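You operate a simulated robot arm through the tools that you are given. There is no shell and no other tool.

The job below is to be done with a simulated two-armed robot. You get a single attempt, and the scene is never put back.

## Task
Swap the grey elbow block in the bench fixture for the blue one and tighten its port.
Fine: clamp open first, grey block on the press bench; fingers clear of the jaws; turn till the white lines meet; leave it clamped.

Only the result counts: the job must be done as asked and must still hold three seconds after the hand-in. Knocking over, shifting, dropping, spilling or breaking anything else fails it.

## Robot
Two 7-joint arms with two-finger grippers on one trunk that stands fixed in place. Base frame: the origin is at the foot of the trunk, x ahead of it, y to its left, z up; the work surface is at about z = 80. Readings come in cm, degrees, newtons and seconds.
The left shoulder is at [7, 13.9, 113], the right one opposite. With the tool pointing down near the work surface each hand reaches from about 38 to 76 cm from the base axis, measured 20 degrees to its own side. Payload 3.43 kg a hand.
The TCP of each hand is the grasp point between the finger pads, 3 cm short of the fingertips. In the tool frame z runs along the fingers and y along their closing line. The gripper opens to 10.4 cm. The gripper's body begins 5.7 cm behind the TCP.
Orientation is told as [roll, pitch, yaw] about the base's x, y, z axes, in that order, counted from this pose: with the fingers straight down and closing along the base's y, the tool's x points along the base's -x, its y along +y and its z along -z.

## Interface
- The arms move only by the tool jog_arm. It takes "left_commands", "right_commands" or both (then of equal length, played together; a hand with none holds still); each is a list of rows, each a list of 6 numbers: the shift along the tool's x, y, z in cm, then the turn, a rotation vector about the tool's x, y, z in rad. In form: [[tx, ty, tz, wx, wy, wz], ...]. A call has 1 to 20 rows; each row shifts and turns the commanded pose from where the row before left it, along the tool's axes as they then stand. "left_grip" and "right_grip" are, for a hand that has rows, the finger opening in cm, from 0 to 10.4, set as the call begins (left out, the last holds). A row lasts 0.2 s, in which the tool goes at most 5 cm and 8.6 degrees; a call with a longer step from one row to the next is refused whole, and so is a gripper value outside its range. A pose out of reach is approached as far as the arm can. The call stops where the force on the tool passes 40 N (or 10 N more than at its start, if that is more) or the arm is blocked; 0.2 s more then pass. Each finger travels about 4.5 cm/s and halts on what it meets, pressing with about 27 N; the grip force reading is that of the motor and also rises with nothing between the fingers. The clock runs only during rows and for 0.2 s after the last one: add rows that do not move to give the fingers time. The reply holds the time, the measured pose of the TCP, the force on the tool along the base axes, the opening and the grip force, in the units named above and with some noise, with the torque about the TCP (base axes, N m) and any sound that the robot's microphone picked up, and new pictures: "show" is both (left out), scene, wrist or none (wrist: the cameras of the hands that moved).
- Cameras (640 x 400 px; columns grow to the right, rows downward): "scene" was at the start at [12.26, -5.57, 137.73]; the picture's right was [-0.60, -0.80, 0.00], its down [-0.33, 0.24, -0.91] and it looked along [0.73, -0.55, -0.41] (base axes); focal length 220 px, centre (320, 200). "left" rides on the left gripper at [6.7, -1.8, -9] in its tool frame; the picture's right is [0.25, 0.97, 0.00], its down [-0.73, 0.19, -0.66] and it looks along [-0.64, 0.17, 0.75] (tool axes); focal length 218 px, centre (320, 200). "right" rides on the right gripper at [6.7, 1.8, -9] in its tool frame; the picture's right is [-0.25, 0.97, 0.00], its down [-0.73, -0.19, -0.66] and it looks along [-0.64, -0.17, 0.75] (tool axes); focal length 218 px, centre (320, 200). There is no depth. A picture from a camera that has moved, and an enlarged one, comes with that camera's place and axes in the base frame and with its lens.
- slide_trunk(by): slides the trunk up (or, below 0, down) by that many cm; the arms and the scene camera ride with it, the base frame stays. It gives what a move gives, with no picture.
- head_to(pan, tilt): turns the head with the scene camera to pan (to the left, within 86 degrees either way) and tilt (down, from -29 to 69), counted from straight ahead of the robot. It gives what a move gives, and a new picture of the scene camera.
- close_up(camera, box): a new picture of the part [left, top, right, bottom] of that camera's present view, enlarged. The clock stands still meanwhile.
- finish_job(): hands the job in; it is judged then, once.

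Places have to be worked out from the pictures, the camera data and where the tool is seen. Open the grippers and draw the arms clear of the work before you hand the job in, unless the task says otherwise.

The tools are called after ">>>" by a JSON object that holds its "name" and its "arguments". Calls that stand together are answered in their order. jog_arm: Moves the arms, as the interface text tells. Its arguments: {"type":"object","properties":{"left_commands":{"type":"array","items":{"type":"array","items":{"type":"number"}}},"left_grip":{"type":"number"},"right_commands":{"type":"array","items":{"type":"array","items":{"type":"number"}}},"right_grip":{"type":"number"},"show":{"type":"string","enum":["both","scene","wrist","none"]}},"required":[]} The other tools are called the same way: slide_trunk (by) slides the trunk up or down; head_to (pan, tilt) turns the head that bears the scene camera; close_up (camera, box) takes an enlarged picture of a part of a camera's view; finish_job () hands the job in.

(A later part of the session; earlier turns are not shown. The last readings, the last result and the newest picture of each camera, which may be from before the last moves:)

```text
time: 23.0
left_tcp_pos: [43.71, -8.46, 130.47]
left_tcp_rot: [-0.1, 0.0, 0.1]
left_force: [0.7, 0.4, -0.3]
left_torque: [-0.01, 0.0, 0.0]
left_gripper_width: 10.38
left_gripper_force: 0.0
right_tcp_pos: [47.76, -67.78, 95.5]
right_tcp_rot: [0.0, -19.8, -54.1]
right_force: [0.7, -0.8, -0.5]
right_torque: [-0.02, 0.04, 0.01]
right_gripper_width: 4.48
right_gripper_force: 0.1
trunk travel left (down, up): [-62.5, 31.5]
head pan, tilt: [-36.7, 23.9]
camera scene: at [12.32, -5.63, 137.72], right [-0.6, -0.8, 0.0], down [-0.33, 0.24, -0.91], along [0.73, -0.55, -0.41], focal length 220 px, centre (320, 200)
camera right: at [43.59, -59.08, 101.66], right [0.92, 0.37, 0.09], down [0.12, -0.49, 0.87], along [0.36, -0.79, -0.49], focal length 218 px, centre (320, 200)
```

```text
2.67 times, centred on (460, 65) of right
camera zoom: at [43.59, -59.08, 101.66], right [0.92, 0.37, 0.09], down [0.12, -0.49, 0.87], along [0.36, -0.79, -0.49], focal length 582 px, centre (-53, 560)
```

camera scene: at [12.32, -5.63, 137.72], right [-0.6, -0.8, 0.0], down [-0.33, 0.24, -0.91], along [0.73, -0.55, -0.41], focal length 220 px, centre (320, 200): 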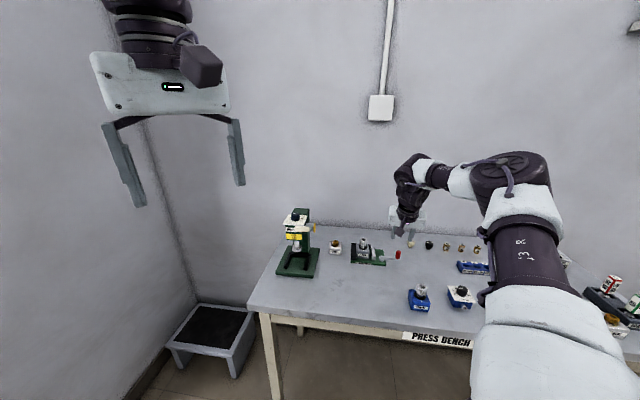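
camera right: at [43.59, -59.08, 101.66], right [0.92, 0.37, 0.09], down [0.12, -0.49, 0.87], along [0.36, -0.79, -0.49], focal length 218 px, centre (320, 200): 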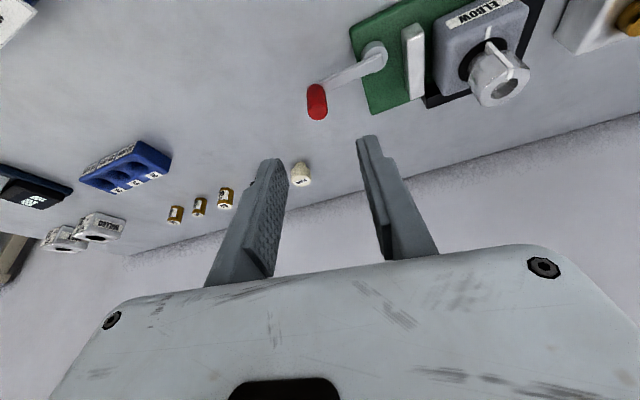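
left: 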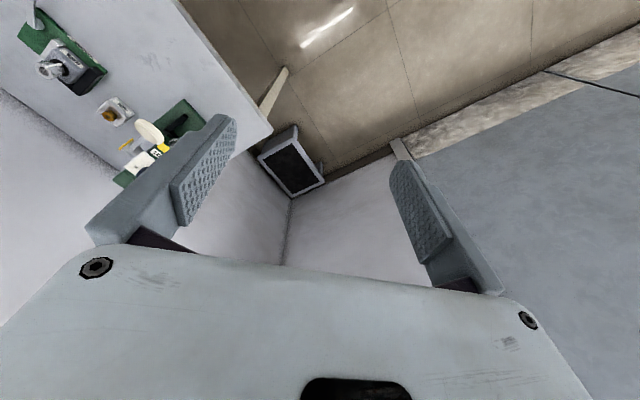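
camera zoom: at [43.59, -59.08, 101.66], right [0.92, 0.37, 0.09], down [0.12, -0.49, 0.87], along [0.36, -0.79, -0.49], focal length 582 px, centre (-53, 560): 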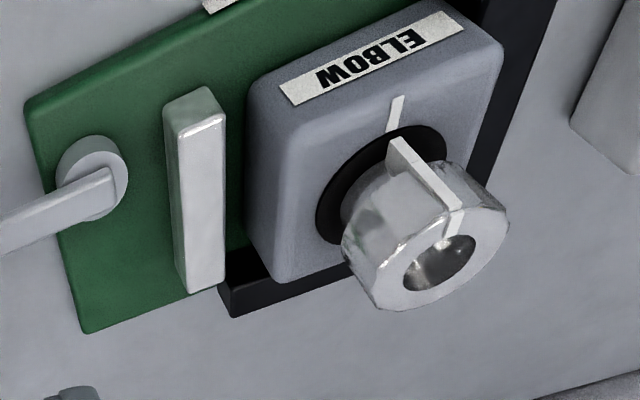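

The jaws are only about 2 cm high (top ≈83), while the block top is ≈84.7 and the port head spans about 86–89. I'll lift the grey block by its port from above the jaws, so I move to a pre-approach point with the closing line along the fixture axis (yaw -44°).

>>> {"name": "jog_arm", "arguments": {"right_commands": [[-0.135, 3.18, 0.18, 0, 0, 0], [-0.135, 3.18, 0.18, 0, 0, 0], [-0.135, 3.18, 0.18, 0, 0, 0], [-0.135, 3.18, 0.18, 0, 0, 0], [0, 0, 0, -0.0299, 0, -0.082], [0, 0, 0, -0.0299, 0, -0.082], [0, 0, 0, 0, 0, 0]], "right_grip": 5}}

>>> {"name": "close_up", "arguments": {"camera": "scene", "box": [340, 210, 400, 265]}}

>>> {"name": "close_up", "arguments": {"camera": "right", "box": [240, 60, 400, 180]}}

```text
time: 24.6
left_tcp_pos: [43.66, -8.51, 130.37]
left_tcp_rot: [0.0, 0.0, -0.1]
left_force: [0.3, 1.3, 1.1]
left_torque: [-0.02, 0.02, 0.01]
left_gripper_width: 10.37
left_gripper_force: 0.0
right_tcp_pos: [58.67, -60.89, 94.93]
right_tcp_rot: [0.1, -20.0, -44.1]
right_force: [-0.1, 0.7, -0.3]
right_torque: [-0.05, 0.05, -0.01]
right_gripper_width: 4.99
right_gripper_force: 0.1
trunk travel left (down, up): [-62.5, 31.5]
head pan, tilt: [-36.7, 23.9]
camera scene: at [12.34, -5.52, 137.72], right [-0.6, -0.8, 0.0], down [-0.33, 0.24, -0.91], along [0.73, -0.55, -0.41], focal length 220 px, centre (320, 200)
camera right: at [53.04, -52.98, 101.1], right [0.84, 0.53, 0.09], down [0.2, -0.46, 0.87], along [0.5, -0.71, -0.49], focal length 218 px, centre (320, 200)
```

scene: 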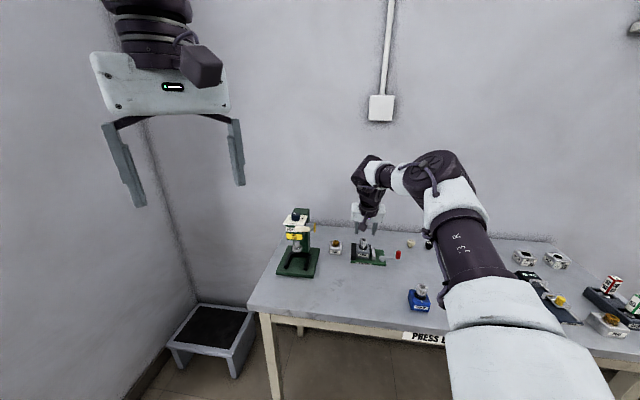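
right: 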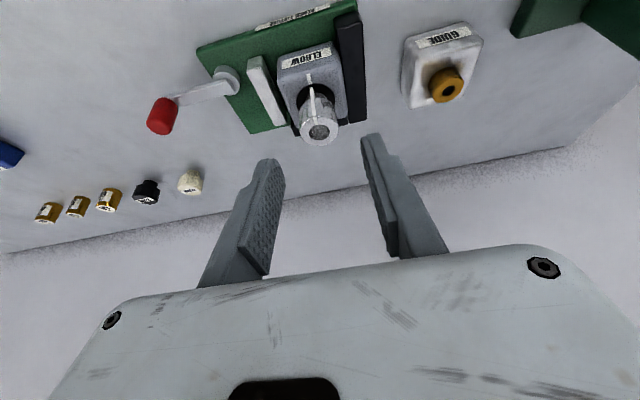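

```text
7.27 times, centred on (370, 238) of scene
camera zoom: at [12.34, -5.52, 137.72], right [-0.6, -0.8, 0.0], down [-0.33, 0.24, -0.91], along [0.73, -0.55, -0.41], focal length 1600 px, centre (-44, -73)
```

zoom: 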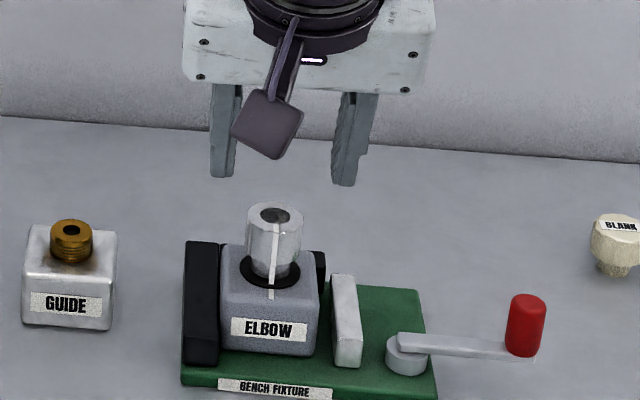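

```text
3.33 times, centred on (320, 120) of right
camera zoom: at [53.04, -52.98, 101.1], right [0.84, 0.53, 0.09], down [0.2, -0.46, 0.87], along [0.5, -0.71, -0.49], focal length 728 px, centre (320, 467)
```

zoom: 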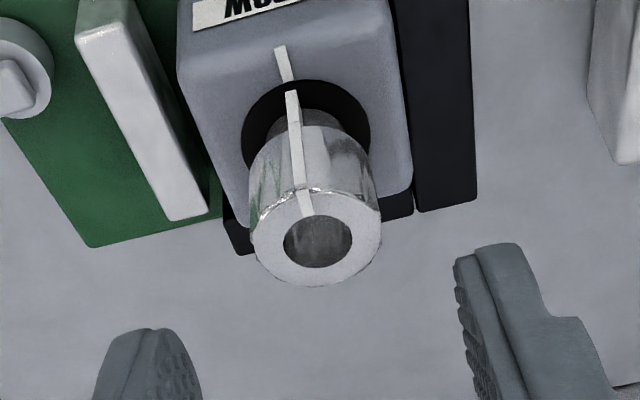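

The grey port top triangulates to (60.13,-62.37,88.8), centred between the fingers, and the block top is ≈85.1. I'll advance along the tool axis to about 0.3 cm below the port top and close on it.

>>> {"name": "jog_arm", "arguments": {"right_commands": [[0.25, -0.03, 2.2, 0, 0, 0], [0.25, -0.02, 2.2, 0, 0, 0], [0, 0, 1.4, 0, 0, 0], [0, 0, 0.8, 0, 0, 0], [0, 0, 0, 0, 0, 0]], "show": "wrist"}}

>>> {"name": "close_up", "arguments": {"camera": "scene", "box": [340, 210, 400, 265]}}

```text
time: 25.8
left_tcp_pos: [43.56, -8.54, 130.56]
left_tcp_rot: [0.1, 0.0, 0.0]
left_force: [-0.4, 0.4, -0.1]
left_torque: [0.0, 0.03, 0.02]
left_gripper_width: 10.42
left_gripper_force: 0.1
right_tcp_pos: [59.82, -62.07, 88.5]
right_tcp_rot: [-0.1, -20.0, -44.2]
right_force: [0.5, 0.0, 0.9]
right_torque: [0.01, 0.0, 0.01]
right_gripper_width: 5.0
right_gripper_force: 0.1
trunk travel left (down, up): [-62.5, 31.5]
head pan, tilt: [-36.7, 23.9]
camera right: at [54.2, -54.32, 94.73], right [0.85, 0.53, 0.09], down [0.2, -0.46, 0.87], along [0.5, -0.71, -0.49], focal length 218 px, centre (320, 200)
```

right: 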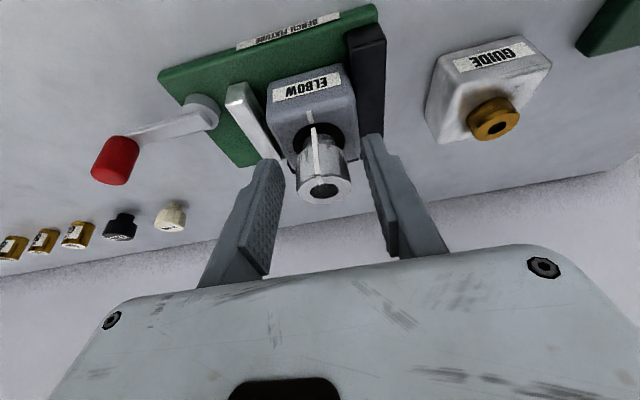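

```text
7.27 times, centred on (370, 238) of scene
camera zoom: at [12.24, -5.59, 137.73], right [-0.6, -0.8, 0.0], down [-0.33, 0.24, -0.91], along [0.73, -0.55, -0.41], focal length 1600 px, centre (-44, -73)
```

zoom: 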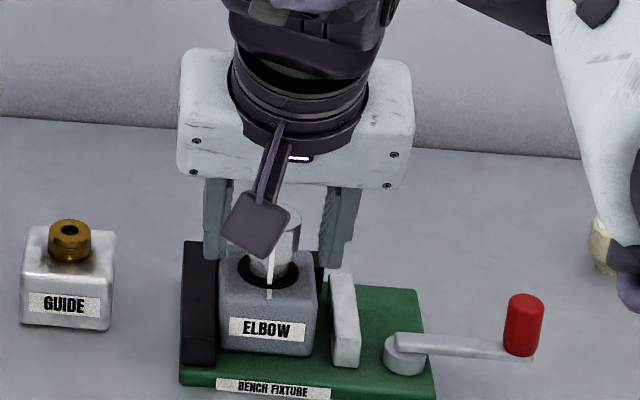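

The port is between the pads with no contact force. I'll close on it and check the grip before lifting.

>>> {"name": "jog_arm", "arguments": {"right_commands": [[0, 0, 0, 0, 0, 0], [0, 0, 0, 0, 0, 0], [0, 0, 0, 0, 0, 0], [0, 0, 0, 0, 0, 0], [0, 0, 0, 0, 0, 0]], "right_grip": 2.2, "show": "wrist"}}

>>> {"name": "close_up", "arguments": {"camera": "scene", "box": [340, 210, 400, 265]}}

```text
time: 27.0
left_tcp_pos: [43.72, -8.52, 130.38]
left_tcp_rot: [-0.1, 0.1, 0.0]
left_force: [-0.1, -0.7, 0.5]
left_torque: [0.02, -0.01, -0.01]
left_gripper_width: 10.39
left_gripper_force: 0.0
right_tcp_pos: [59.88, -62.17, 88.5]
right_tcp_rot: [0.0, -19.9, -44.2]
right_force: [0.4, 0.0, -0.8]
right_torque: [0.0, -0.01, 0.01]
right_gripper_width: 2.89
right_gripper_force: 27.1
trunk travel left (down, up): [-62.5, 31.5]
head pan, tilt: [-36.7, 23.9]
camera right: at [54.22, -54.31, 94.73], right [0.84, 0.53, 0.09], down [0.2, -0.46, 0.87], along [0.5, -0.71, -0.49], focal length 218 px, centre (320, 200)
```

right: 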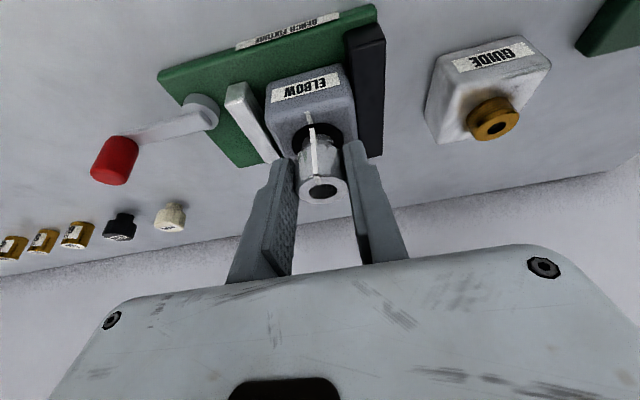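

```text
7.27 times, centred on (370, 238) of scene
camera zoom: at [12.28, -5.58, 137.73], right [-0.6, -0.8, 0.0], down [-0.33, 0.24, -0.91], along [0.73, -0.55, -0.41], focal length 1600 px, centre (-44, -73)
```

zoom: 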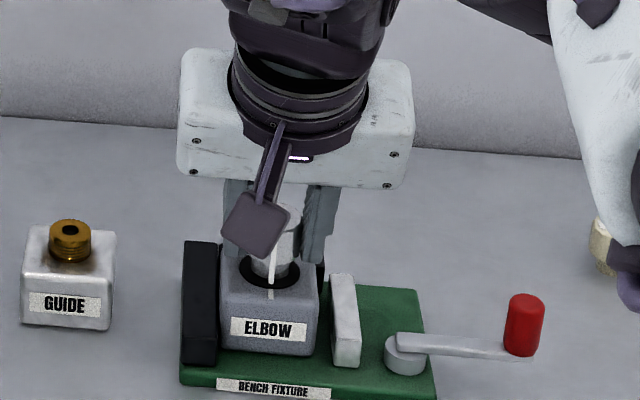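

Grip is solid at 2.89 cm. I'll lift straight up a few centimetres and check that the block comes along freely.

>>> {"name": "jog_arm", "arguments": {"right_commands": [[-0.171, 0, -0.47, 0, 0, 0], [-0.342, 0, -0.94, 0, 0, 0], [-0.342, 0, -0.94, 0, 0, 0], [-0.513, 0, -1.41, 0, 0, 0], [-0.513, 0, -1.41, 0, 0, 0], [-0.513, 0, -1.41, 0, 0, 0], [0, 0, 0, 0, 0, 0]], "show": "wrist"}}

>>> {"name": "close_up", "arguments": {"camera": "scene", "box": [340, 200, 400, 265]}}

```text
time: 28.6
left_tcp_pos: [43.6, -8.45, 130.44]
left_tcp_rot: [0.0, 0.0, -0.1]
left_force: [0.5, 0.3, 0.2]
left_torque: [0.02, 0.0, -0.01]
left_gripper_width: 10.44
left_gripper_force: 0.1
right_tcp_pos: [59.74, -62.31, 95.56]
right_tcp_rot: [0.0, -20.0, -44.3]
right_force: [0.9, -0.1, -1.8]
right_torque: [0.01, 0.0, 0.01]
right_gripper_width: 2.93
right_gripper_force: 26.9
trunk travel left (down, up): [-62.5, 31.5]
head pan, tilt: [-36.7, 23.9]
camera right: at [54.16, -54.49, 101.68], right [0.84, 0.53, 0.09], down [0.2, -0.46, 0.87], along [0.5, -0.71, -0.49], focal length 218 px, centre (320, 200)
```

right: 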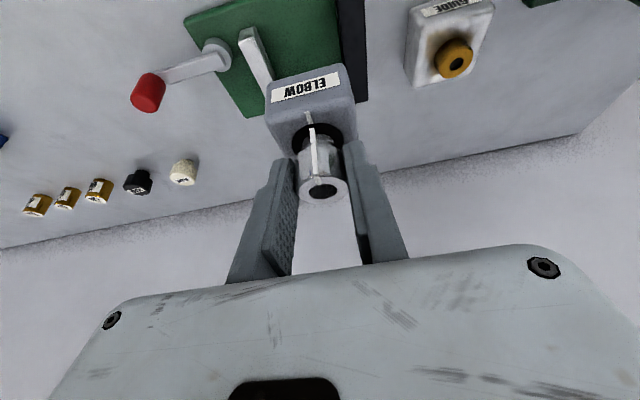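

```text
6.15 times, centred on (370, 232) of scene
camera zoom: at [12.3, -5.61, 137.72], right [-0.6, -0.8, 0.0], down [-0.33, 0.24, -0.91], along [0.73, -0.55, -0.41], focal length 1354 px, centre (12, 0)
```

zoom: 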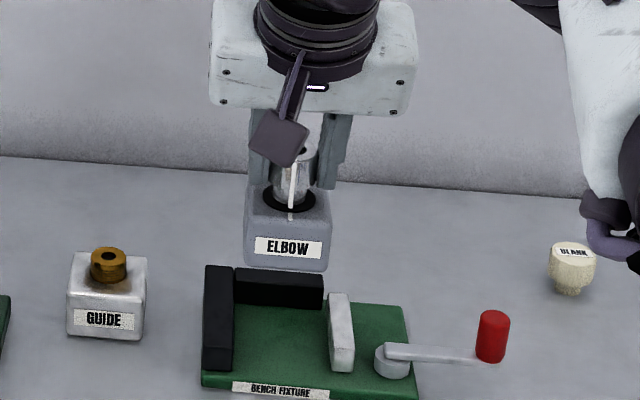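

The grey block hangs free and vertical, and the L-shaped fixed jaw is visible. I'll carry it to a clear area in front of the fixture, around (50,-50), keeping its height.

>>> {"name": "jog_arm", "arguments": {"right_commands": [[1.46, 0.205, -0.53, 0, 0, 0], [2.92, 0.41, -1.06, 0, 0, 0], [2.92, 0.41, -1.06, 0, 0, 0], [2.92, 0.41, -1.06, 0, 0, 0], [2.92, 0.41, -1.06, 0, 0, 0], [1.46, 0.205, -0.53, 0, 0, 0], [0, 0, 0, 0, 0, 0]]}}

>>> {"name": "close_up", "arguments": {"camera": "scene", "box": [320, 200, 440, 310]}}

```text
time: 30.2
left_tcp_pos: [43.72, -8.55, 130.46]
left_tcp_rot: [0.0, 0.0, 0.0]
left_force: [0.5, 1.0, 0.0]
left_torque: [0.01, -0.02, 0.03]
left_gripper_width: 10.39
left_gripper_force: 0.0
right_tcp_pos: [49.91, -49.8, 95.5]
right_tcp_rot: [0.0, -20.1, -44.0]
right_force: [0.0, -0.3, -1.9]
right_torque: [-0.01, 0.0, 0.0]
right_gripper_width: 2.96
right_gripper_force: 27.2
trunk travel left (down, up): [-62.5, 31.5]
head pan, tilt: [-36.7, 23.9]
camera scene: at [12.3, -5.62, 137.72], right [-0.6, -0.8, 0.0], down [-0.33, 0.24, -0.91], along [0.73, -0.55, -0.41], focal length 220 px, centre (320, 200)
camera right: at [44.33, -42.01, 101.74], right [0.85, 0.53, 0.09], down [0.2, -0.46, 0.87], along [0.5, -0.72, -0.49], focal length 218 px, centre (320, 200)
```

scene: 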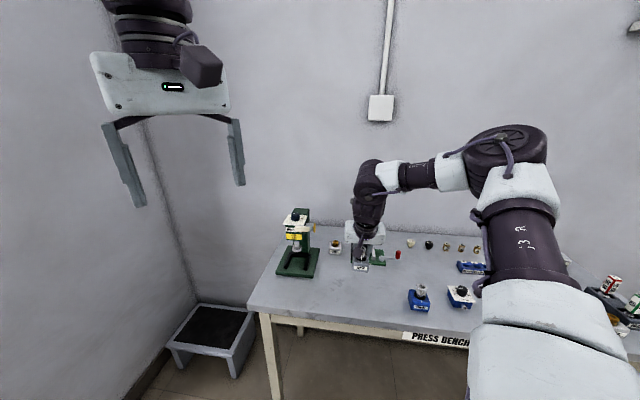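
right: 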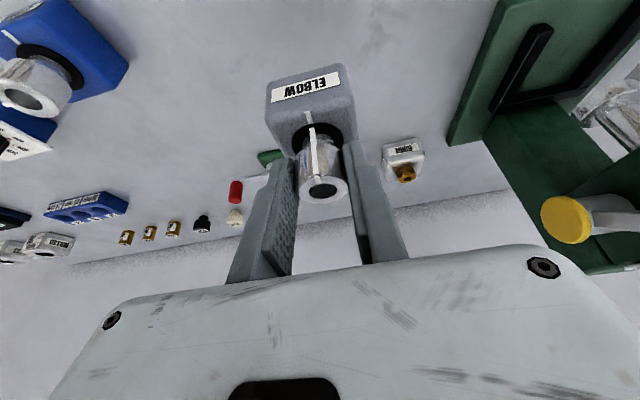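

```text
3.64 times, centred on (380, 255) of scene
camera zoom: at [12.3, -5.62, 137.72], right [-0.6, -0.8, 0.0], down [-0.33, 0.24, -0.91], along [0.73, -0.55, -0.41], focal length 800 px, centre (102, 0)
```

zoom: 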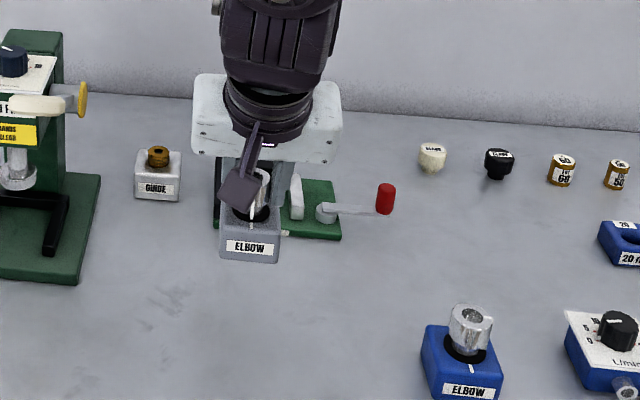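

The grey block is over clear bench. I'll lower it quickly to just above the surface, then slowly until contact is felt.

>>> {"name": "jog_arm", "arguments": {"right_commands": [[0.684, 0, 1.88, 0, 0, 0], [0.684, 0, 1.88, 0, 0, 0], [0.513, 0, 1.41, 0, 0, 0], [0.4, 0, 1.1, 0, 0, 0], [0.1, 0, 0.28, 0, 0, 0], [0, 0, 0, 0, 0, 0]], "show": "wrist"}}

>>> {"name": "close_up", "arguments": {"camera": "scene", "box": [320, 230, 400, 300]}}

```text
time: 31.6
left_tcp_pos: [43.66, -8.5, 130.51]
left_tcp_rot: [0.0, 0.0, 0.0]
left_force: [-0.5, -0.1, -0.9]
left_torque: [0.04, 0.01, 0.0]
left_gripper_width: 10.38
left_gripper_force: 0.2
right_tcp_pos: [50.12, -49.76, 88.71]
right_tcp_rot: [0.1, -19.9, -44.2]
right_force: [0.4, 0.8, -1.7]
right_torque: [0.02, 0.03, 0.01]
right_gripper_width: 2.9
right_gripper_force: 26.4
trunk travel left (down, up): [-62.5, 31.5]
head pan, tilt: [-36.7, 23.9]
camera right: at [44.49, -42.01, 94.83], right [0.84, 0.53, 0.09], down [0.2, -0.46, 0.87], along [0.5, -0.71, -0.49], focal length 218 px, centre (320, 200)
```

right: 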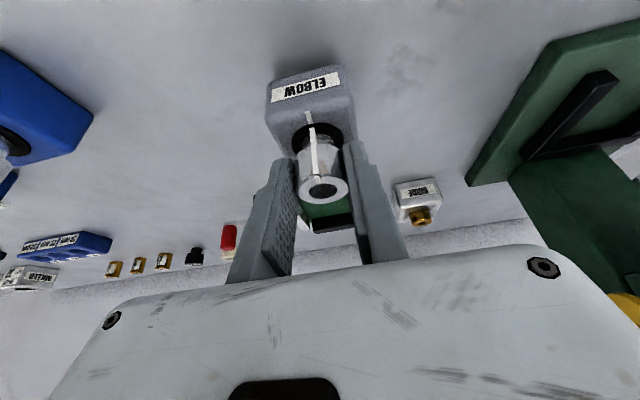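

```text
5.71 times, centred on (360, 265) of scene
camera zoom: at [12.27, -5.58, 137.73], right [-0.6, -0.8, 0.0], down [-0.33, 0.24, -0.91], along [0.73, -0.55, -0.41], focal length 1258 px, centre (91, -171)
```

zoom: 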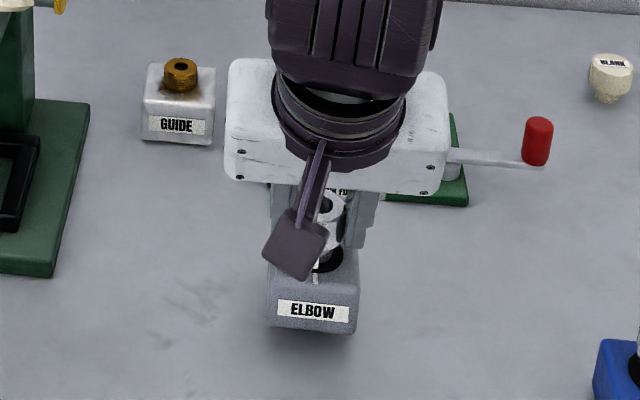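

Still about 1 cm above the surface. I'll lower in 0.2 cm steps.

>>> {"name": "jog_arm", "arguments": {"right_commands": [[0.068, 0, 0.188, 0, 0, 0], [0.068, 0, 0.188, 0, 0, 0], [0.068, 0, 0.188, 0, 0, 0], [0.068, 0, 0.188, 0, 0, 0], [0, 0, 0, 0, 0, 0]], "show": "none"}}

>>> {"name": "close_up", "arguments": {"camera": "scene", "box": [340, 260, 380, 295]}}

```text
time: 32.8
left_tcp_pos: [43.58, -8.54, 130.53]
left_tcp_rot: [0.0, -0.1, 0.0]
left_force: [0.1, 0.6, 0.7]
left_torque: [0.02, -0.01, 0.0]
left_gripper_width: 10.37
left_gripper_force: 0.1
right_tcp_pos: [50.08, -49.97, 87.85]
right_tcp_rot: [-0.1, -20.0, -44.1]
right_force: [0.4, 0.6, -2.0]
right_torque: [-0.02, 0.0, 0.01]
right_gripper_width: 2.92
right_gripper_force: 26.9
trunk travel left (down, up): [-62.5, 31.5]
head pan, tilt: [-36.7, 23.9]
```

```text
11.43 times, centred on (360, 278) of scene
camera zoom: at [12.28, -5.59, 137.73], right [-0.6, -0.8, 0.0], down [-0.33, 0.24, -0.91], along [0.73, -0.55, -0.41], focal length 2515 px, centre (-137, -686)
```

zoom: 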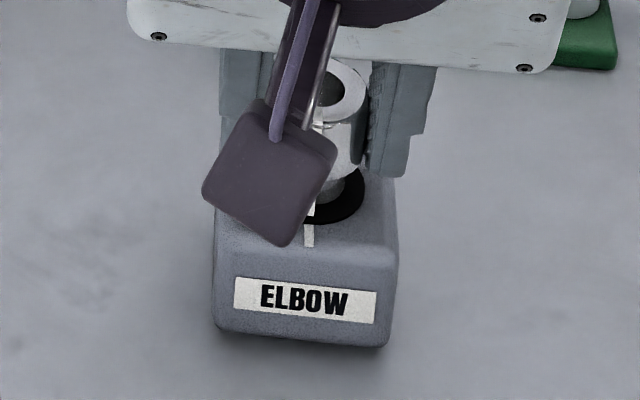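

Very close to the surface but still carrying the weight. I'll keep lowering in 0.1 cm steps and read the force.

>>> {"name": "jog_arm", "arguments": {"right_commands": [[0.034, 0, 0.094, 0, 0, 0], [0.034, 0, 0.094, 0, 0, 0], [0, 0, 0, 0, 0, 0]], "show": "none"}}

>>> {"name": "jog_arm", "arguments": {"right_commands": [[0.034, 0, 0.094, 0, 0, 0], [0, 0, 0, 0, 0, 0]], "show": "none"}}

>>> {"name": "jog_arm", "arguments": {"right_commands": [[0.034, 0, 0.094, 0, 0, 0], [0, 0, 0, 0, 0, 0]], "show": "none"}}

```text
time: 33.6
left_tcp_pos: [43.7, -8.53, 130.52]
left_tcp_rot: [0.0, 0.0, 0.0]
left_force: [0.0, 0.4, 0.2]
left_torque: [0.0, 0.01, -0.02]
left_gripper_width: 10.4
left_gripper_force: 0.0
right_tcp_pos: [50.21, -49.94, 87.64]
right_tcp_rot: [0.0, -19.9, -44.2]
right_force: [-0.1, -0.2, -1.7]
right_torque: [0.01, 0.02, 0.0]
right_gripper_width: 2.93
right_gripper_force: 26.5
trunk travel left (down, up): [-62.5, 31.5]
head pan, tilt: [-36.7, 23.9]
```

```text
time: 34.2
left_tcp_pos: [43.5, -8.69, 130.41]
left_tcp_rot: [0.0, 0.0, 0.0]
left_force: [-0.2, -0.6, -0.6]
left_torque: [0.01, -0.03, 0.02]
left_gripper_width: 10.39
left_gripper_force: 0.0
right_tcp_pos: [50.11, -49.82, 87.52]
right_tcp_rot: [0.1, -20.0, -44.1]
right_force: [-0.1, -0.1, 1.5]
right_torque: [0.0, 0.01, 0.01]
right_gripper_width: 2.89
right_gripper_force: 27.1
trunk travel left (down, up): [-62.5, 31.5]
head pan, tilt: [-36.7, 23.9]
```

```text
time: 34.8
left_tcp_pos: [43.51, -8.51, 130.49]
left_tcp_rot: [0.1, 0.0, -0.1]
left_force: [0.0, -0.1, -0.5]
left_torque: [0.02, 0.01, -0.01]
left_gripper_width: 10.42
left_gripper_force: 0.1
right_tcp_pos: [50.18, -49.81, 87.67]
right_tcp_rot: [0.1, -20.1, -44.1]
right_force: [1.1, -0.5, 6.8]
right_torque: [0.1, 0.12, -0.01]
right_gripper_width: 2.91
right_gripper_force: 27.0
trunk travel left (down, up): [-62.5, 31.5]
head pan, tilt: [-36.7, 23.9]
```

Contact with the bench at z≈87.55. I'll open the fingers and back out along the tool axis.

>>> {"name": "jog_arm", "arguments": {"right_commands": [[0, 0, 0, 0, 0, 0], [0, 0, 0, 0, 0, 0], [0, 0, 0, 0, 0, 0], [0, 0, 0, 0, 0, 0], [0, 0, -1, 0, 0, 0], [0, 0, -2.5, 0, 0, 0], [0, 0, -3, 0, 0, 0], [0, 0, -3, 0, 0, 0], [0, 0, 0, 0, 0, 0]], "right_grip": 5.2}}

>>> {"name": "close_up", "arguments": {"camera": "scene", "box": [330, 220, 440, 310]}}

```text
time: 36.8
left_tcp_pos: [43.67, -8.43, 130.47]
left_tcp_rot: [0.0, 0.0, 0.0]
left_force: [-1.0, -0.2, -0.7]
left_torque: [0.02, 0.01, -0.02]
left_gripper_width: 10.4
left_gripper_force: 0.0
right_tcp_pos: [47.78, -47.52, 96.41]
right_tcp_rot: [0.1, -19.9, -44.2]
right_force: [0.7, 0.1, 0.4]
right_torque: [0.02, 0.01, 0.0]
right_gripper_width: 5.2
right_gripper_force: 0.0
trunk travel left (down, up): [-62.5, 31.5]
head pan, tilt: [-36.7, 23.9]
camera scene: at [12.3, -5.58, 137.72], right [-0.6, -0.8, 0.0], down [-0.33, 0.24, -0.91], along [0.73, -0.55, -0.41], focal length 220 px, centre (320, 200)
camera right: at [42.3, -39.68, 102.67], right [0.84, 0.53, 0.09], down [0.2, -0.46, 0.87], along [0.5, -0.72, -0.49], focal length 218 px, centre (320, 200)
```

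scene: 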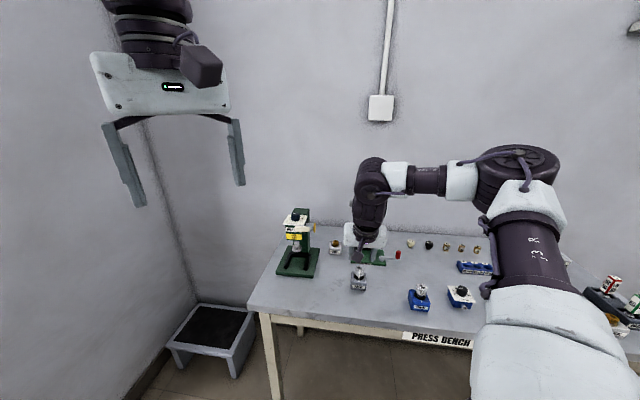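
right: 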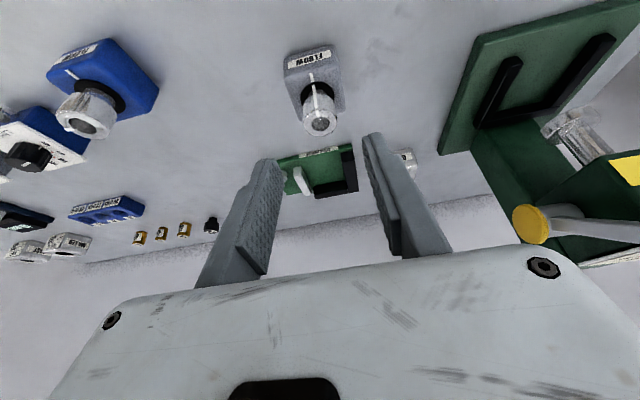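

```text
4.44 times, centred on (385, 265) of scene
camera zoom: at [12.3, -5.58, 137.72], right [-0.6, -0.8, 0.0], down [-0.33, 0.24, -0.91], along [0.73, -0.55, -0.41], focal length 978 px, centre (31, -89)
```

zoom: 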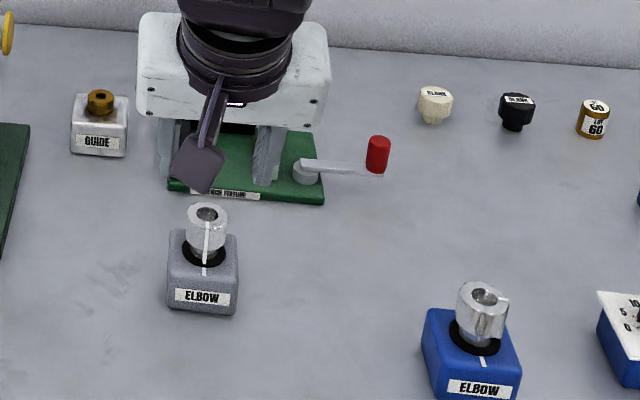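

The grey block stands upright and the fixture is empty. Next I'll move above the blue block, estimated at (33.7,-59.3) and roughly aligned with the fixture, to measure it from the wrist camera.

>>> {"name": "jog_arm", "arguments": {"right_commands": [[0.96, -3.65, 0.12, 0, 0, 0], [0.96, -3.65, 0.12, 0, 0, 0], [0.96, -3.65, 0.12, 0, 0, 0], [0.96, -3.65, 0.12, 0, 0, 0], [0.96, -3.65, 0.12, 0, 0, 0], [0, 0, 0, 0, 0, 0]]}}

>>> {"name": "close_up", "arguments": {"camera": "right", "box": [240, 30, 400, 150]}}

>>> {"name": "close_up", "arguments": {"camera": "scene", "box": [395, 265, 445, 315]}}

```text
time: 38.2
left_tcp_pos: [43.81, -8.57, 130.36]
left_tcp_rot: [0.0, 0.1, 0.0]
left_force: [-0.3, -0.3, 0.3]
left_torque: [0.01, 0.03, 0.03]
left_gripper_width: 10.41
left_gripper_force: 0.1
right_tcp_pos: [31.77, -57.69, 94.04]
right_tcp_rot: [0.0, -19.9, -44.2]
right_force: [0.3, -0.4, -1.0]
right_torque: [-0.02, 0.03, -0.01]
right_gripper_width: 5.2
right_gripper_force: 0.0
trunk travel left (down, up): [-62.5, 31.5]
head pan, tilt: [-36.7, 23.9]
camera scene: at [12.4, -5.64, 137.7], right [-0.6, -0.8, 0.0], down [-0.33, 0.24, -0.91], along [0.73, -0.55, -0.41], focal length 220 px, centre (320, 200)
camera right: at [26.25, -49.89, 100.32], right [0.84, 0.53, 0.09], down [0.2, -0.46, 0.87], along [0.5, -0.71, -0.49], focal length 218 px, centre (320, 200)
```

scene: 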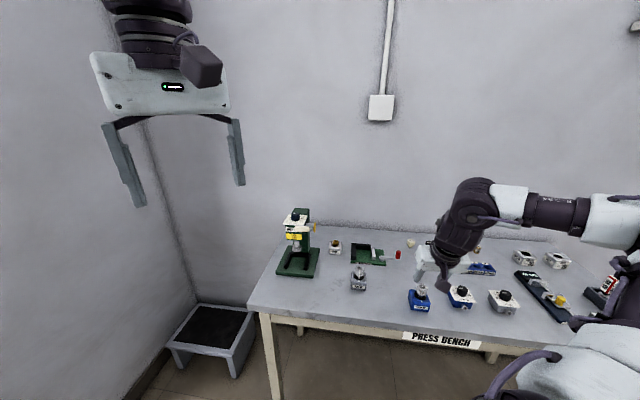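
right: 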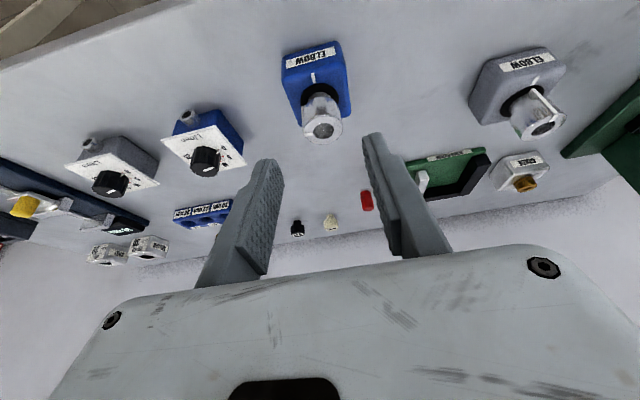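

```text
3.33 times, centred on (320, 90) of right
camera zoom: at [26.25, -49.89, 100.32], right [0.84, 0.53, 0.09], down [0.2, -0.46, 0.87], along [0.5, -0.71, -0.49], focal length 728 px, centre (320, 567)
```

zoom: 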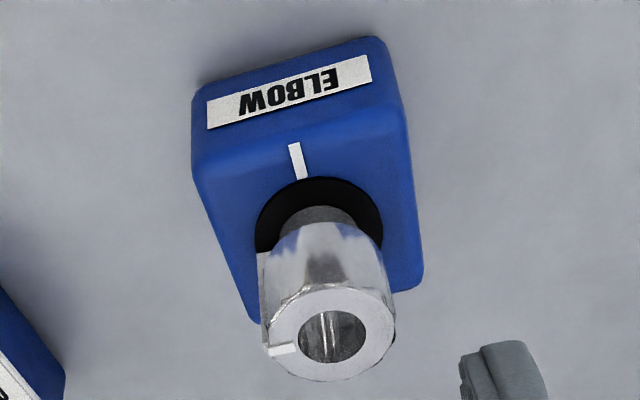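

```text
8.00 times, centred on (420, 290) of scene
camera zoom: at [12.4, -5.64, 137.7], right [-0.6, -0.8, 0.0], down [-0.33, 0.24, -0.91], along [0.73, -0.55, -0.41], focal length 1760 px, centre (-480, -520)
```

zoom: 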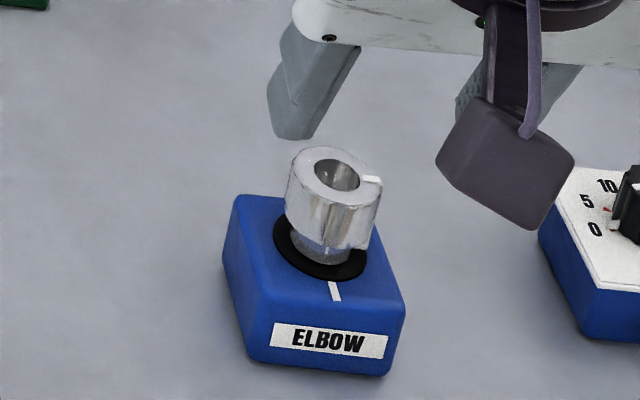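

Both cameras agree on the blue port top at (33.67,-59.15,87.85). I'll zoom further to get the block's exact yaw and the angle of the port's white line.

>>> {"name": "close_up", "arguments": {"camera": "right", "box": [280, 35, 360, 95]}}

>>> {"name": "close_up", "arguments": {"camera": "right", "box": [290, 90, 360, 150]}}

```text
6.67 times, centred on (320, 65) of right
camera zoom: at [26.25, -49.89, 100.32], right [0.84, 0.53, 0.09], down [0.2, -0.46, 0.87], along [0.5, -0.71, -0.49], focal length 1455 px, centre (320, 1100)
```

zoom: 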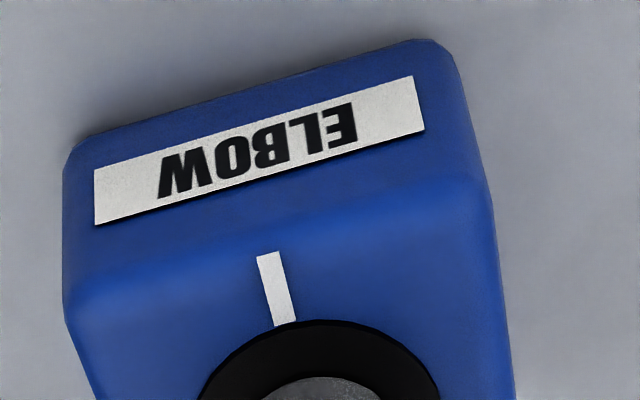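

```text
6.67 times, centred on (325, 120) of right
camera zoom: at [26.25, -49.89, 100.32], right [0.84, 0.53, 0.09], down [0.2, -0.46, 0.87], along [0.5, -0.71, -0.49], focal length 1455 px, centre (287, 733)
```

zoom: 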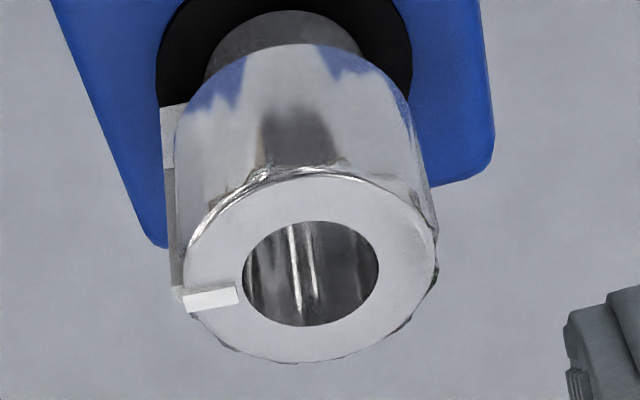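

The blue block's yaw is ≈44.8°, which matches the fixture. Its port line sits at ≈227° and the block mark at ≈134.7°, so the port needs about 92° clockwise. That line lies under the finger if I close along the fixture axis, so I'll rotate the hand to yaw ≈ -9° before gripping.

>>> {"name": "jog_arm", "arguments": {"right_commands": [[0, 0, 0, -0.0418, 0, -0.1148], [0, 0, 0, -0.0418, 0, -0.1148], [0, 0, 0, -0.0418, 0, -0.1148], [0, 0, 0, -0.0418, 0, -0.1148], [0, 0, 0, -0.0418, 0, -0.1148], [0.57, -1.12, 0.1, 0, 0, 0], [0, 0, 0, 0, 0, 0]]}}

>>> {"name": "close_up", "arguments": {"camera": "right", "box": [240, 60, 400, 180]}}

```text
time: 39.8
left_tcp_pos: [43.67, -8.49, 130.48]
left_tcp_rot: [0.1, 0.1, 0.0]
left_force: [-0.4, 0.9, -0.2]
left_torque: [0.04, -0.02, 0.0]
left_gripper_width: 10.38
left_gripper_force: 0.1
right_tcp_pos: [31.35, -58.8, 93.87]
right_tcp_rot: [-0.1, -20.0, -9.0]
right_force: [0.1, 0.7, -0.5]
right_torque: [-0.01, 0.02, 0.02]
right_gripper_width: 5.21
right_gripper_force: 0.0
trunk travel left (down, up): [-62.5, 31.5]
head pan, tilt: [-36.7, 23.9]
camera scene: at [12.27, -5.56, 137.73], right [-0.6, -0.8, 0.0], down [-0.33, 0.24, -0.91], along [0.73, -0.55, -0.41], focal length 220 px, centre (320, 200)
camera right: at [22.19, -55.46, 100.14], right [0.39, 0.92, 0.09], down [0.42, -0.26, 0.87], along [0.82, -0.3, -0.49], focal length 218 px, centre (320, 200)
```

scene: 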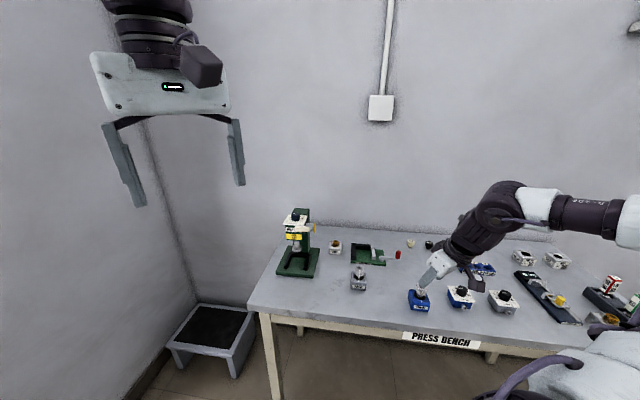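
right: 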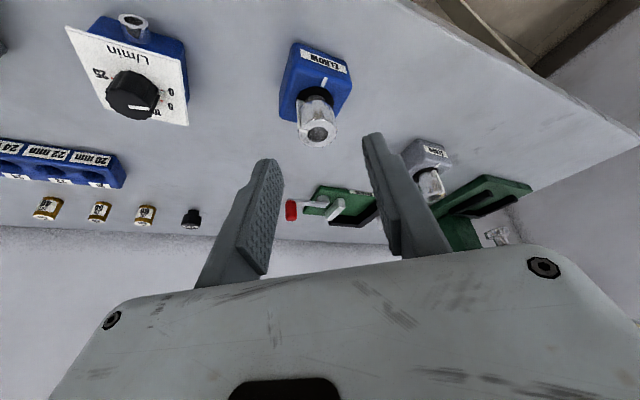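

```text
3.33 times, centred on (320, 120) of right
camera zoom: at [22.19, -55.46, 100.14], right [0.39, 0.92, 0.09], down [0.42, -0.26, 0.87], along [0.82, -0.3, -0.49], focal length 728 px, centre (320, 467)
```

zoom: 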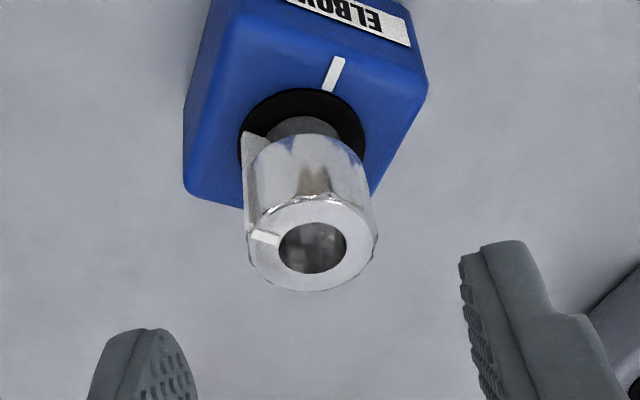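

The blue port is centred between the fingers and its white line is well away from the pads. I'll advance along the tool axis to the same depth I used on the grey one.

>>> {"name": "jog_arm", "arguments": {"right_commands": [[0.12, -0.03, 2.2, 0, 0, 0], [0.13, -0.02, 2.2, 0, 0, 0], [0, 0, 1.4, 0, 0, 0], [0, 0, 0.73, 0, 0, 0], [0, 0, 0, 0, 0, 0]], "show": "wrist"}}

>>> {"name": "close_up", "arguments": {"camera": "scene", "box": [395, 255, 455, 315]}}

```text
time: 41.0
left_tcp_pos: [43.54, -8.51, 130.44]
left_tcp_rot: [0.0, 0.0, 0.0]
left_force: [-0.2, 0.5, 1.2]
left_torque: [0.0, 0.03, 0.02]
left_gripper_width: 10.43
left_gripper_force: 0.0
right_tcp_pos: [33.27, -59.21, 87.78]
right_tcp_rot: [0.0, -20.0, -9.3]
right_force: [-0.6, 0.9, -0.9]
right_torque: [-0.02, -0.01, 0.02]
right_gripper_width: 5.19
right_gripper_force: 0.0
trunk travel left (down, up): [-62.5, 31.5]
head pan, tilt: [-36.7, 23.9]
camera right: at [24.12, -55.83, 93.95], right [0.39, 0.92, 0.09], down [0.42, -0.26, 0.87], along [0.82, -0.3, -0.49], focal length 218 px, centre (320, 200)
```

right: 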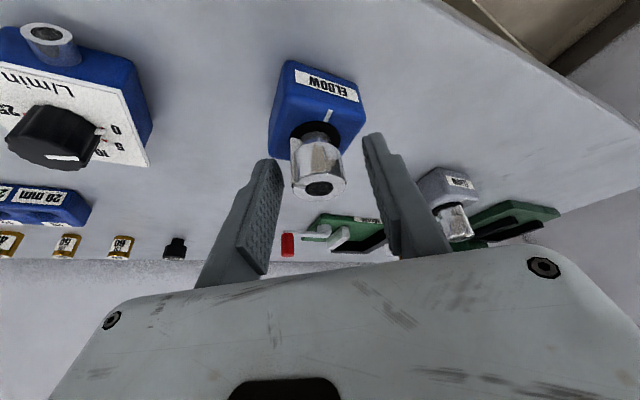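

```text
6.67 times, centred on (425, 285) of scene
camera zoom: at [12.24, -5.56, 137.73], right [-0.6, -0.8, 0.0], down [-0.33, 0.24, -0.91], along [0.73, -0.55, -0.41], focal length 1467 px, centre (-380, -367)
```

zoom: 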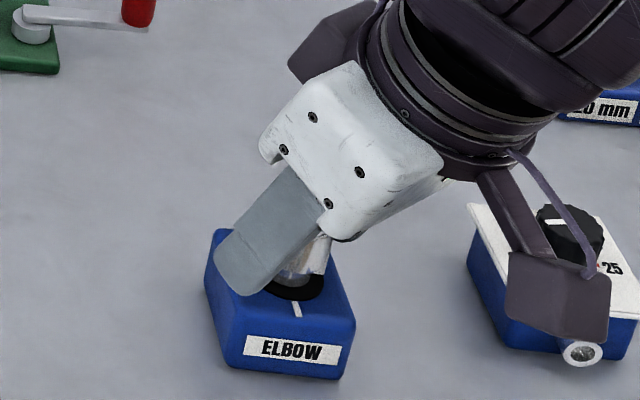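

The port is centred between the pads. I'll close the grip.

>>> {"name": "jog_arm", "arguments": {"right_commands": [[0, 0, 0, 0, 0, 0], [0, 0, 0, 0, 0, 0], [0, 0, 0, 0, 0, 0], [0, 0, 0, 0, 0, 0], [0, 0, 0, 0, 0, 0]], "right_grip": 2.2, "show": "wrist"}}

>>> {"name": "close_up", "arguments": {"camera": "right", "box": [240, 60, 400, 220]}}

```text
time: 42.2
left_tcp_pos: [43.57, -8.56, 130.51]
left_tcp_rot: [0.1, 0.0, 0.1]
left_force: [-0.6, -0.7, 0.5]
left_torque: [-0.02, 0.02, 0.01]
left_gripper_width: 10.43
left_gripper_force: 0.0
right_tcp_pos: [33.28, -59.2, 87.74]
right_tcp_rot: [0.0, -20.0, -9.1]
right_force: [-0.1, 0.1, 0.4]
right_torque: [0.0, 0.02, 0.02]
right_gripper_width: 2.91
right_gripper_force: 27.0
trunk travel left (down, up): [-62.5, 31.5]
head pan, tilt: [-36.7, 23.9]
camera right: at [24.13, -55.85, 93.94], right [0.39, 0.92, 0.09], down [0.42, -0.26, 0.87], along [0.82, -0.3, -0.49], focal length 218 px, centre (320, 200)
```

right: 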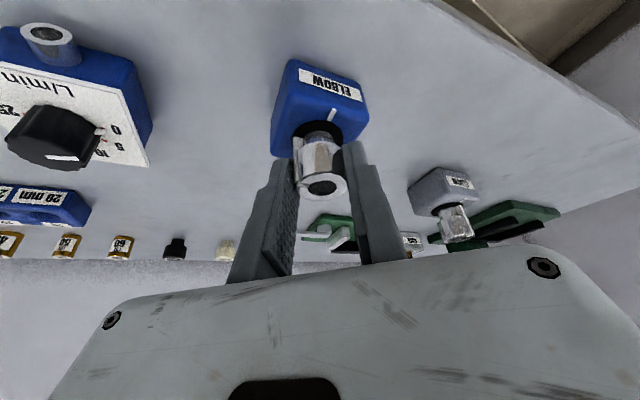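

```text
2.50 times, centred on (320, 140) of right
camera zoom: at [24.13, -55.85, 93.94], right [0.39, 0.92, 0.09], down [0.42, -0.26, 0.87], along [0.82, -0.3, -0.49], focal length 546 px, centre (320, 350)
```

zoom: 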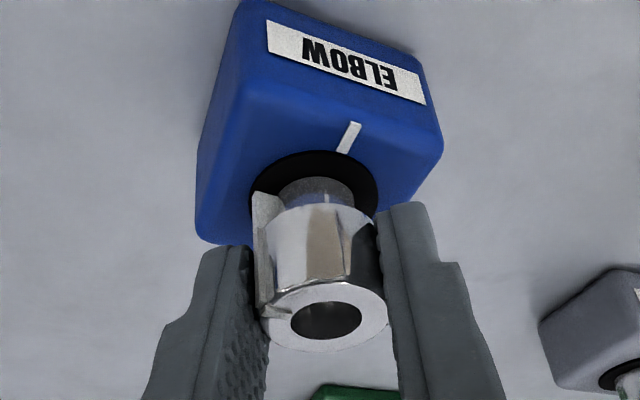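

The blue port is gripped cleanly at 2.91 cm. I'll lift it straight up and then take a close look at the empty fixture.

>>> {"name": "jog_arm", "arguments": {"right_commands": [[-0.171, 0, -0.47, 0, 0, 0], [-0.342, 0, -0.94, 0, 0, 0], [-0.513, 0, -1.41, 0, 0, 0], [-0.684, 0, -1.88, 0, 0, 0], [-0.684, 0, -1.88, 0, 0, 0], [-0.684, 0, -1.88, 0, 0, 0], [0, 0, 0, 0, 0, 0]], "show": "both"}}

>>> {"name": "close_up", "arguments": {"camera": "scene", "box": [346, 236, 386, 268]}}

```text
time: 43.8
left_tcp_pos: [43.73, -8.61, 130.5]
left_tcp_rot: [0.1, 0.0, 0.0]
left_force: [0.0, -0.5, -0.4]
left_torque: [0.0, 0.02, 0.01]
left_gripper_width: 10.39
left_gripper_force: 0.0
right_tcp_pos: [33.14, -59.09, 96.66]
right_tcp_rot: [0.0, -19.9, -9.2]
right_force: [0.7, -0.4, -1.5]
right_torque: [0.0, 0.02, -0.02]
right_gripper_width: 2.87
right_gripper_force: 26.9
trunk travel left (down, up): [-62.5, 31.5]
head pan, tilt: [-36.7, 23.9]
camera scene: at [12.27, -5.63, 137.72], right [-0.6, -0.8, 0.0], down [-0.33, 0.24, -0.91], along [0.73, -0.55, -0.41], focal length 220 px, centre (320, 200)
camera right: at [24.07, -55.81, 102.9], right [0.39, 0.92, 0.09], down [0.42, -0.26, 0.87], along [0.82, -0.3, -0.49], focal length 218 px, centre (320, 200)
```

scene: 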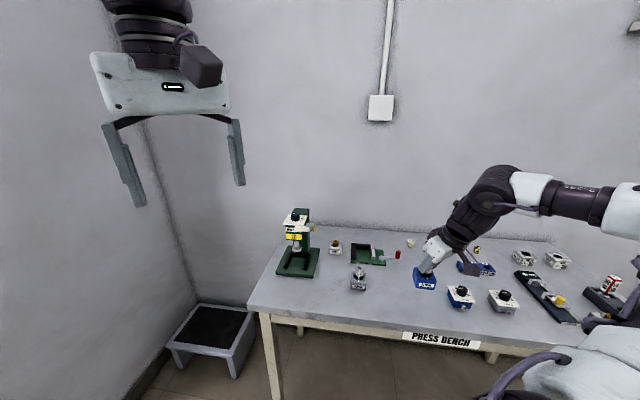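
right: 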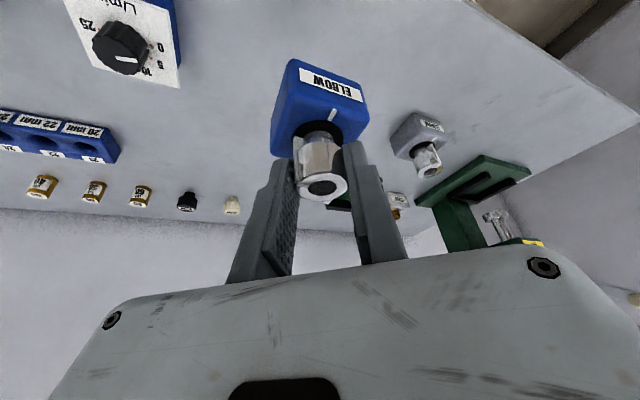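

```text
12.50 times, centred on (366, 252) of scene
camera zoom: at [12.27, -5.63, 137.72], right [-0.6, -0.8, 0.0], down [-0.33, 0.24, -0.91], along [0.73, -0.55, -0.41], focal length 2751 px, centre (-255, -450)
```

zoom: 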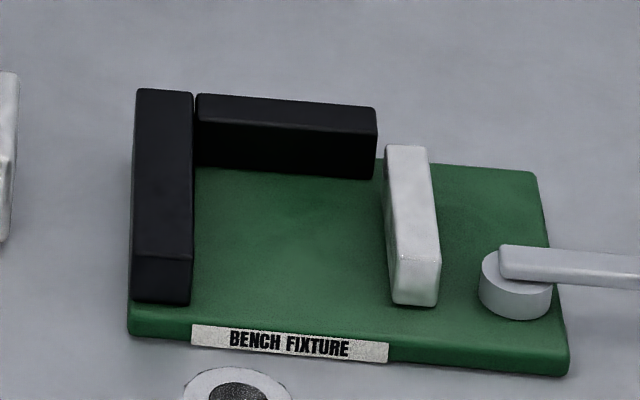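

The empty fixture is clear: fixed jaw face at the left, moving jaw about 6.2 cm away, and the back rail about 1.7 cm behind the grey block's old position. I'll carry the blue block at height to above that seat, offset 0.35 cm toward the moving jaw.

>>> {"name": "jog_arm", "arguments": {"right_commands": [[-1.39, 0.042, 0.505, 0, 0, 0], [-2.777, 0.084, 1.011, 0, 0, 0], [-2.777, 0.084, 1.011, 0, 0, 0], [-2.777, 0.084, 1.011, 0, 0, 0], [-2.777, 0.084, 1.011, 0, 0, 0], [-2.777, 0.084, 1.011, 0, 0, 0], [-2.777, 0.084, 1.011, 0, 0, 0], [-2.777, 0.084, 1.011, 0, 0, 0], [-2.777, 0.084, 1.011, 0, 0, 0], [-1.39, 0.042, 0.505, 0, 0, 0], [0, 0, 0, 0, 0, 0], [0, 0, 0, 0, 0, 0]]}}

>>> {"name": "close_up", "arguments": {"camera": "scene", "box": [340, 210, 400, 265]}}

>>> {"name": "close_up", "arguments": {"camera": "right", "box": [220, 0, 420, 150]}}

```text
time: 46.4
left_tcp_pos: [43.63, -8.58, 130.32]
left_tcp_rot: [0.0, 0.0, 0.0]
left_force: [0.4, 0.0, 0.1]
left_torque: [-0.01, 0.0, 0.0]
left_gripper_width: 10.41
left_gripper_force: 0.0
right_tcp_pos: [59.59, -62.55, 96.73]
right_tcp_rot: [0.0, -19.9, -9.1]
right_force: [-0.2, -0.6, -1.9]
right_torque: [0.01, 0.02, 0.01]
right_gripper_width: 2.89
right_gripper_force: 26.6
trunk travel left (down, up): [-62.5, 31.5]
head pan, tilt: [-36.7, 23.9]
camera scene: at [12.31, -5.59, 137.72], right [-0.6, -0.8, 0.0], down [-0.33, 0.24, -0.91], along [0.73, -0.55, -0.41], focal length 220 px, centre (320, 200)
camera right: at [50.56, -59.32, 102.94], right [0.39, 0.92, 0.09], down [0.43, -0.26, 0.87], along [0.82, -0.3, -0.49], focal length 218 px, centre (320, 200)
```

scene: 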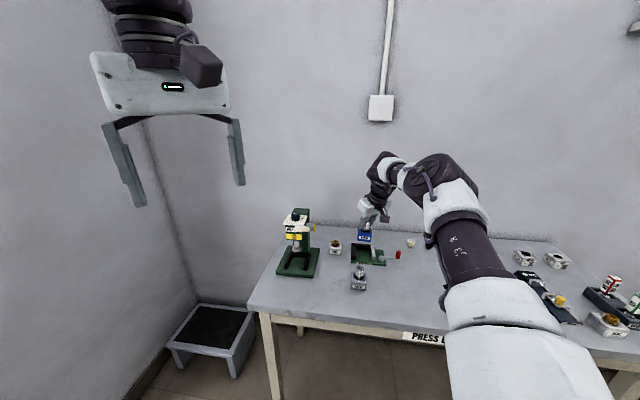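
right: 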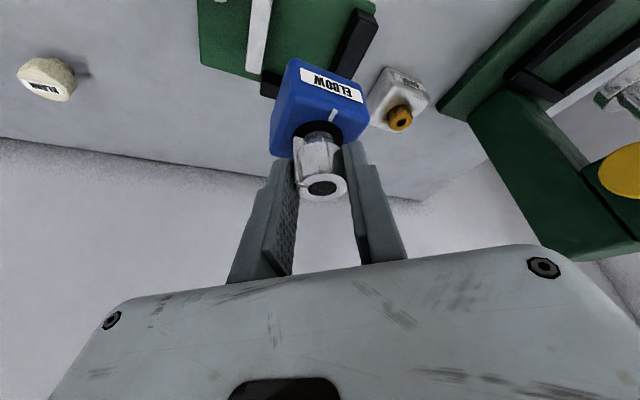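

```text
7.27 times, centred on (370, 238) of scene
camera zoom: at [12.31, -5.59, 137.72], right [-0.6, -0.8, 0.0], down [-0.33, 0.24, -0.91], along [0.73, -0.55, -0.41], focal length 1600 px, centre (-44, -73)
```

zoom: 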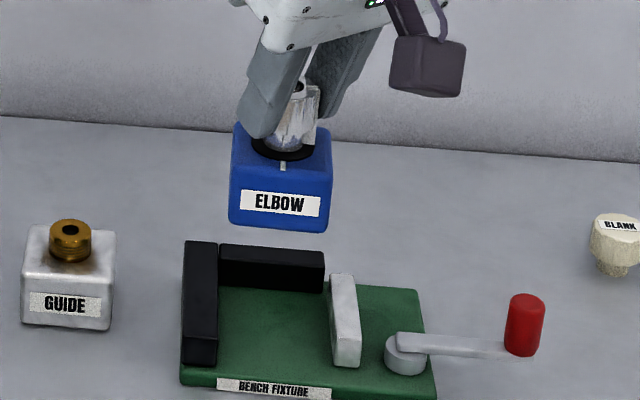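

```text
2.67 times, centred on (320, 75) of right
camera zoom: at [50.56, -59.32, 102.94], right [0.39, 0.92, 0.09], down [0.43, -0.26, 0.87], along [0.82, -0.3, -0.49], focal length 582 px, centre (320, 533)
```

zoom: 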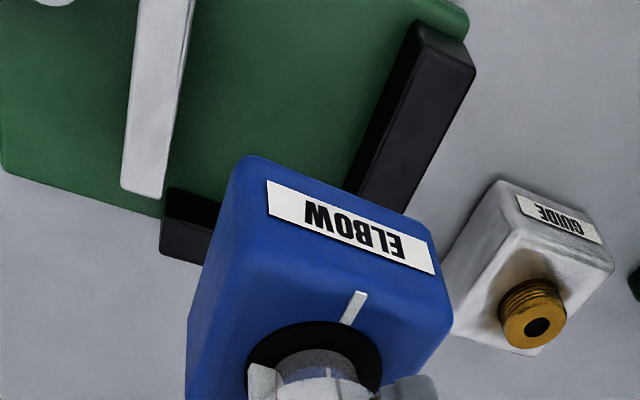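

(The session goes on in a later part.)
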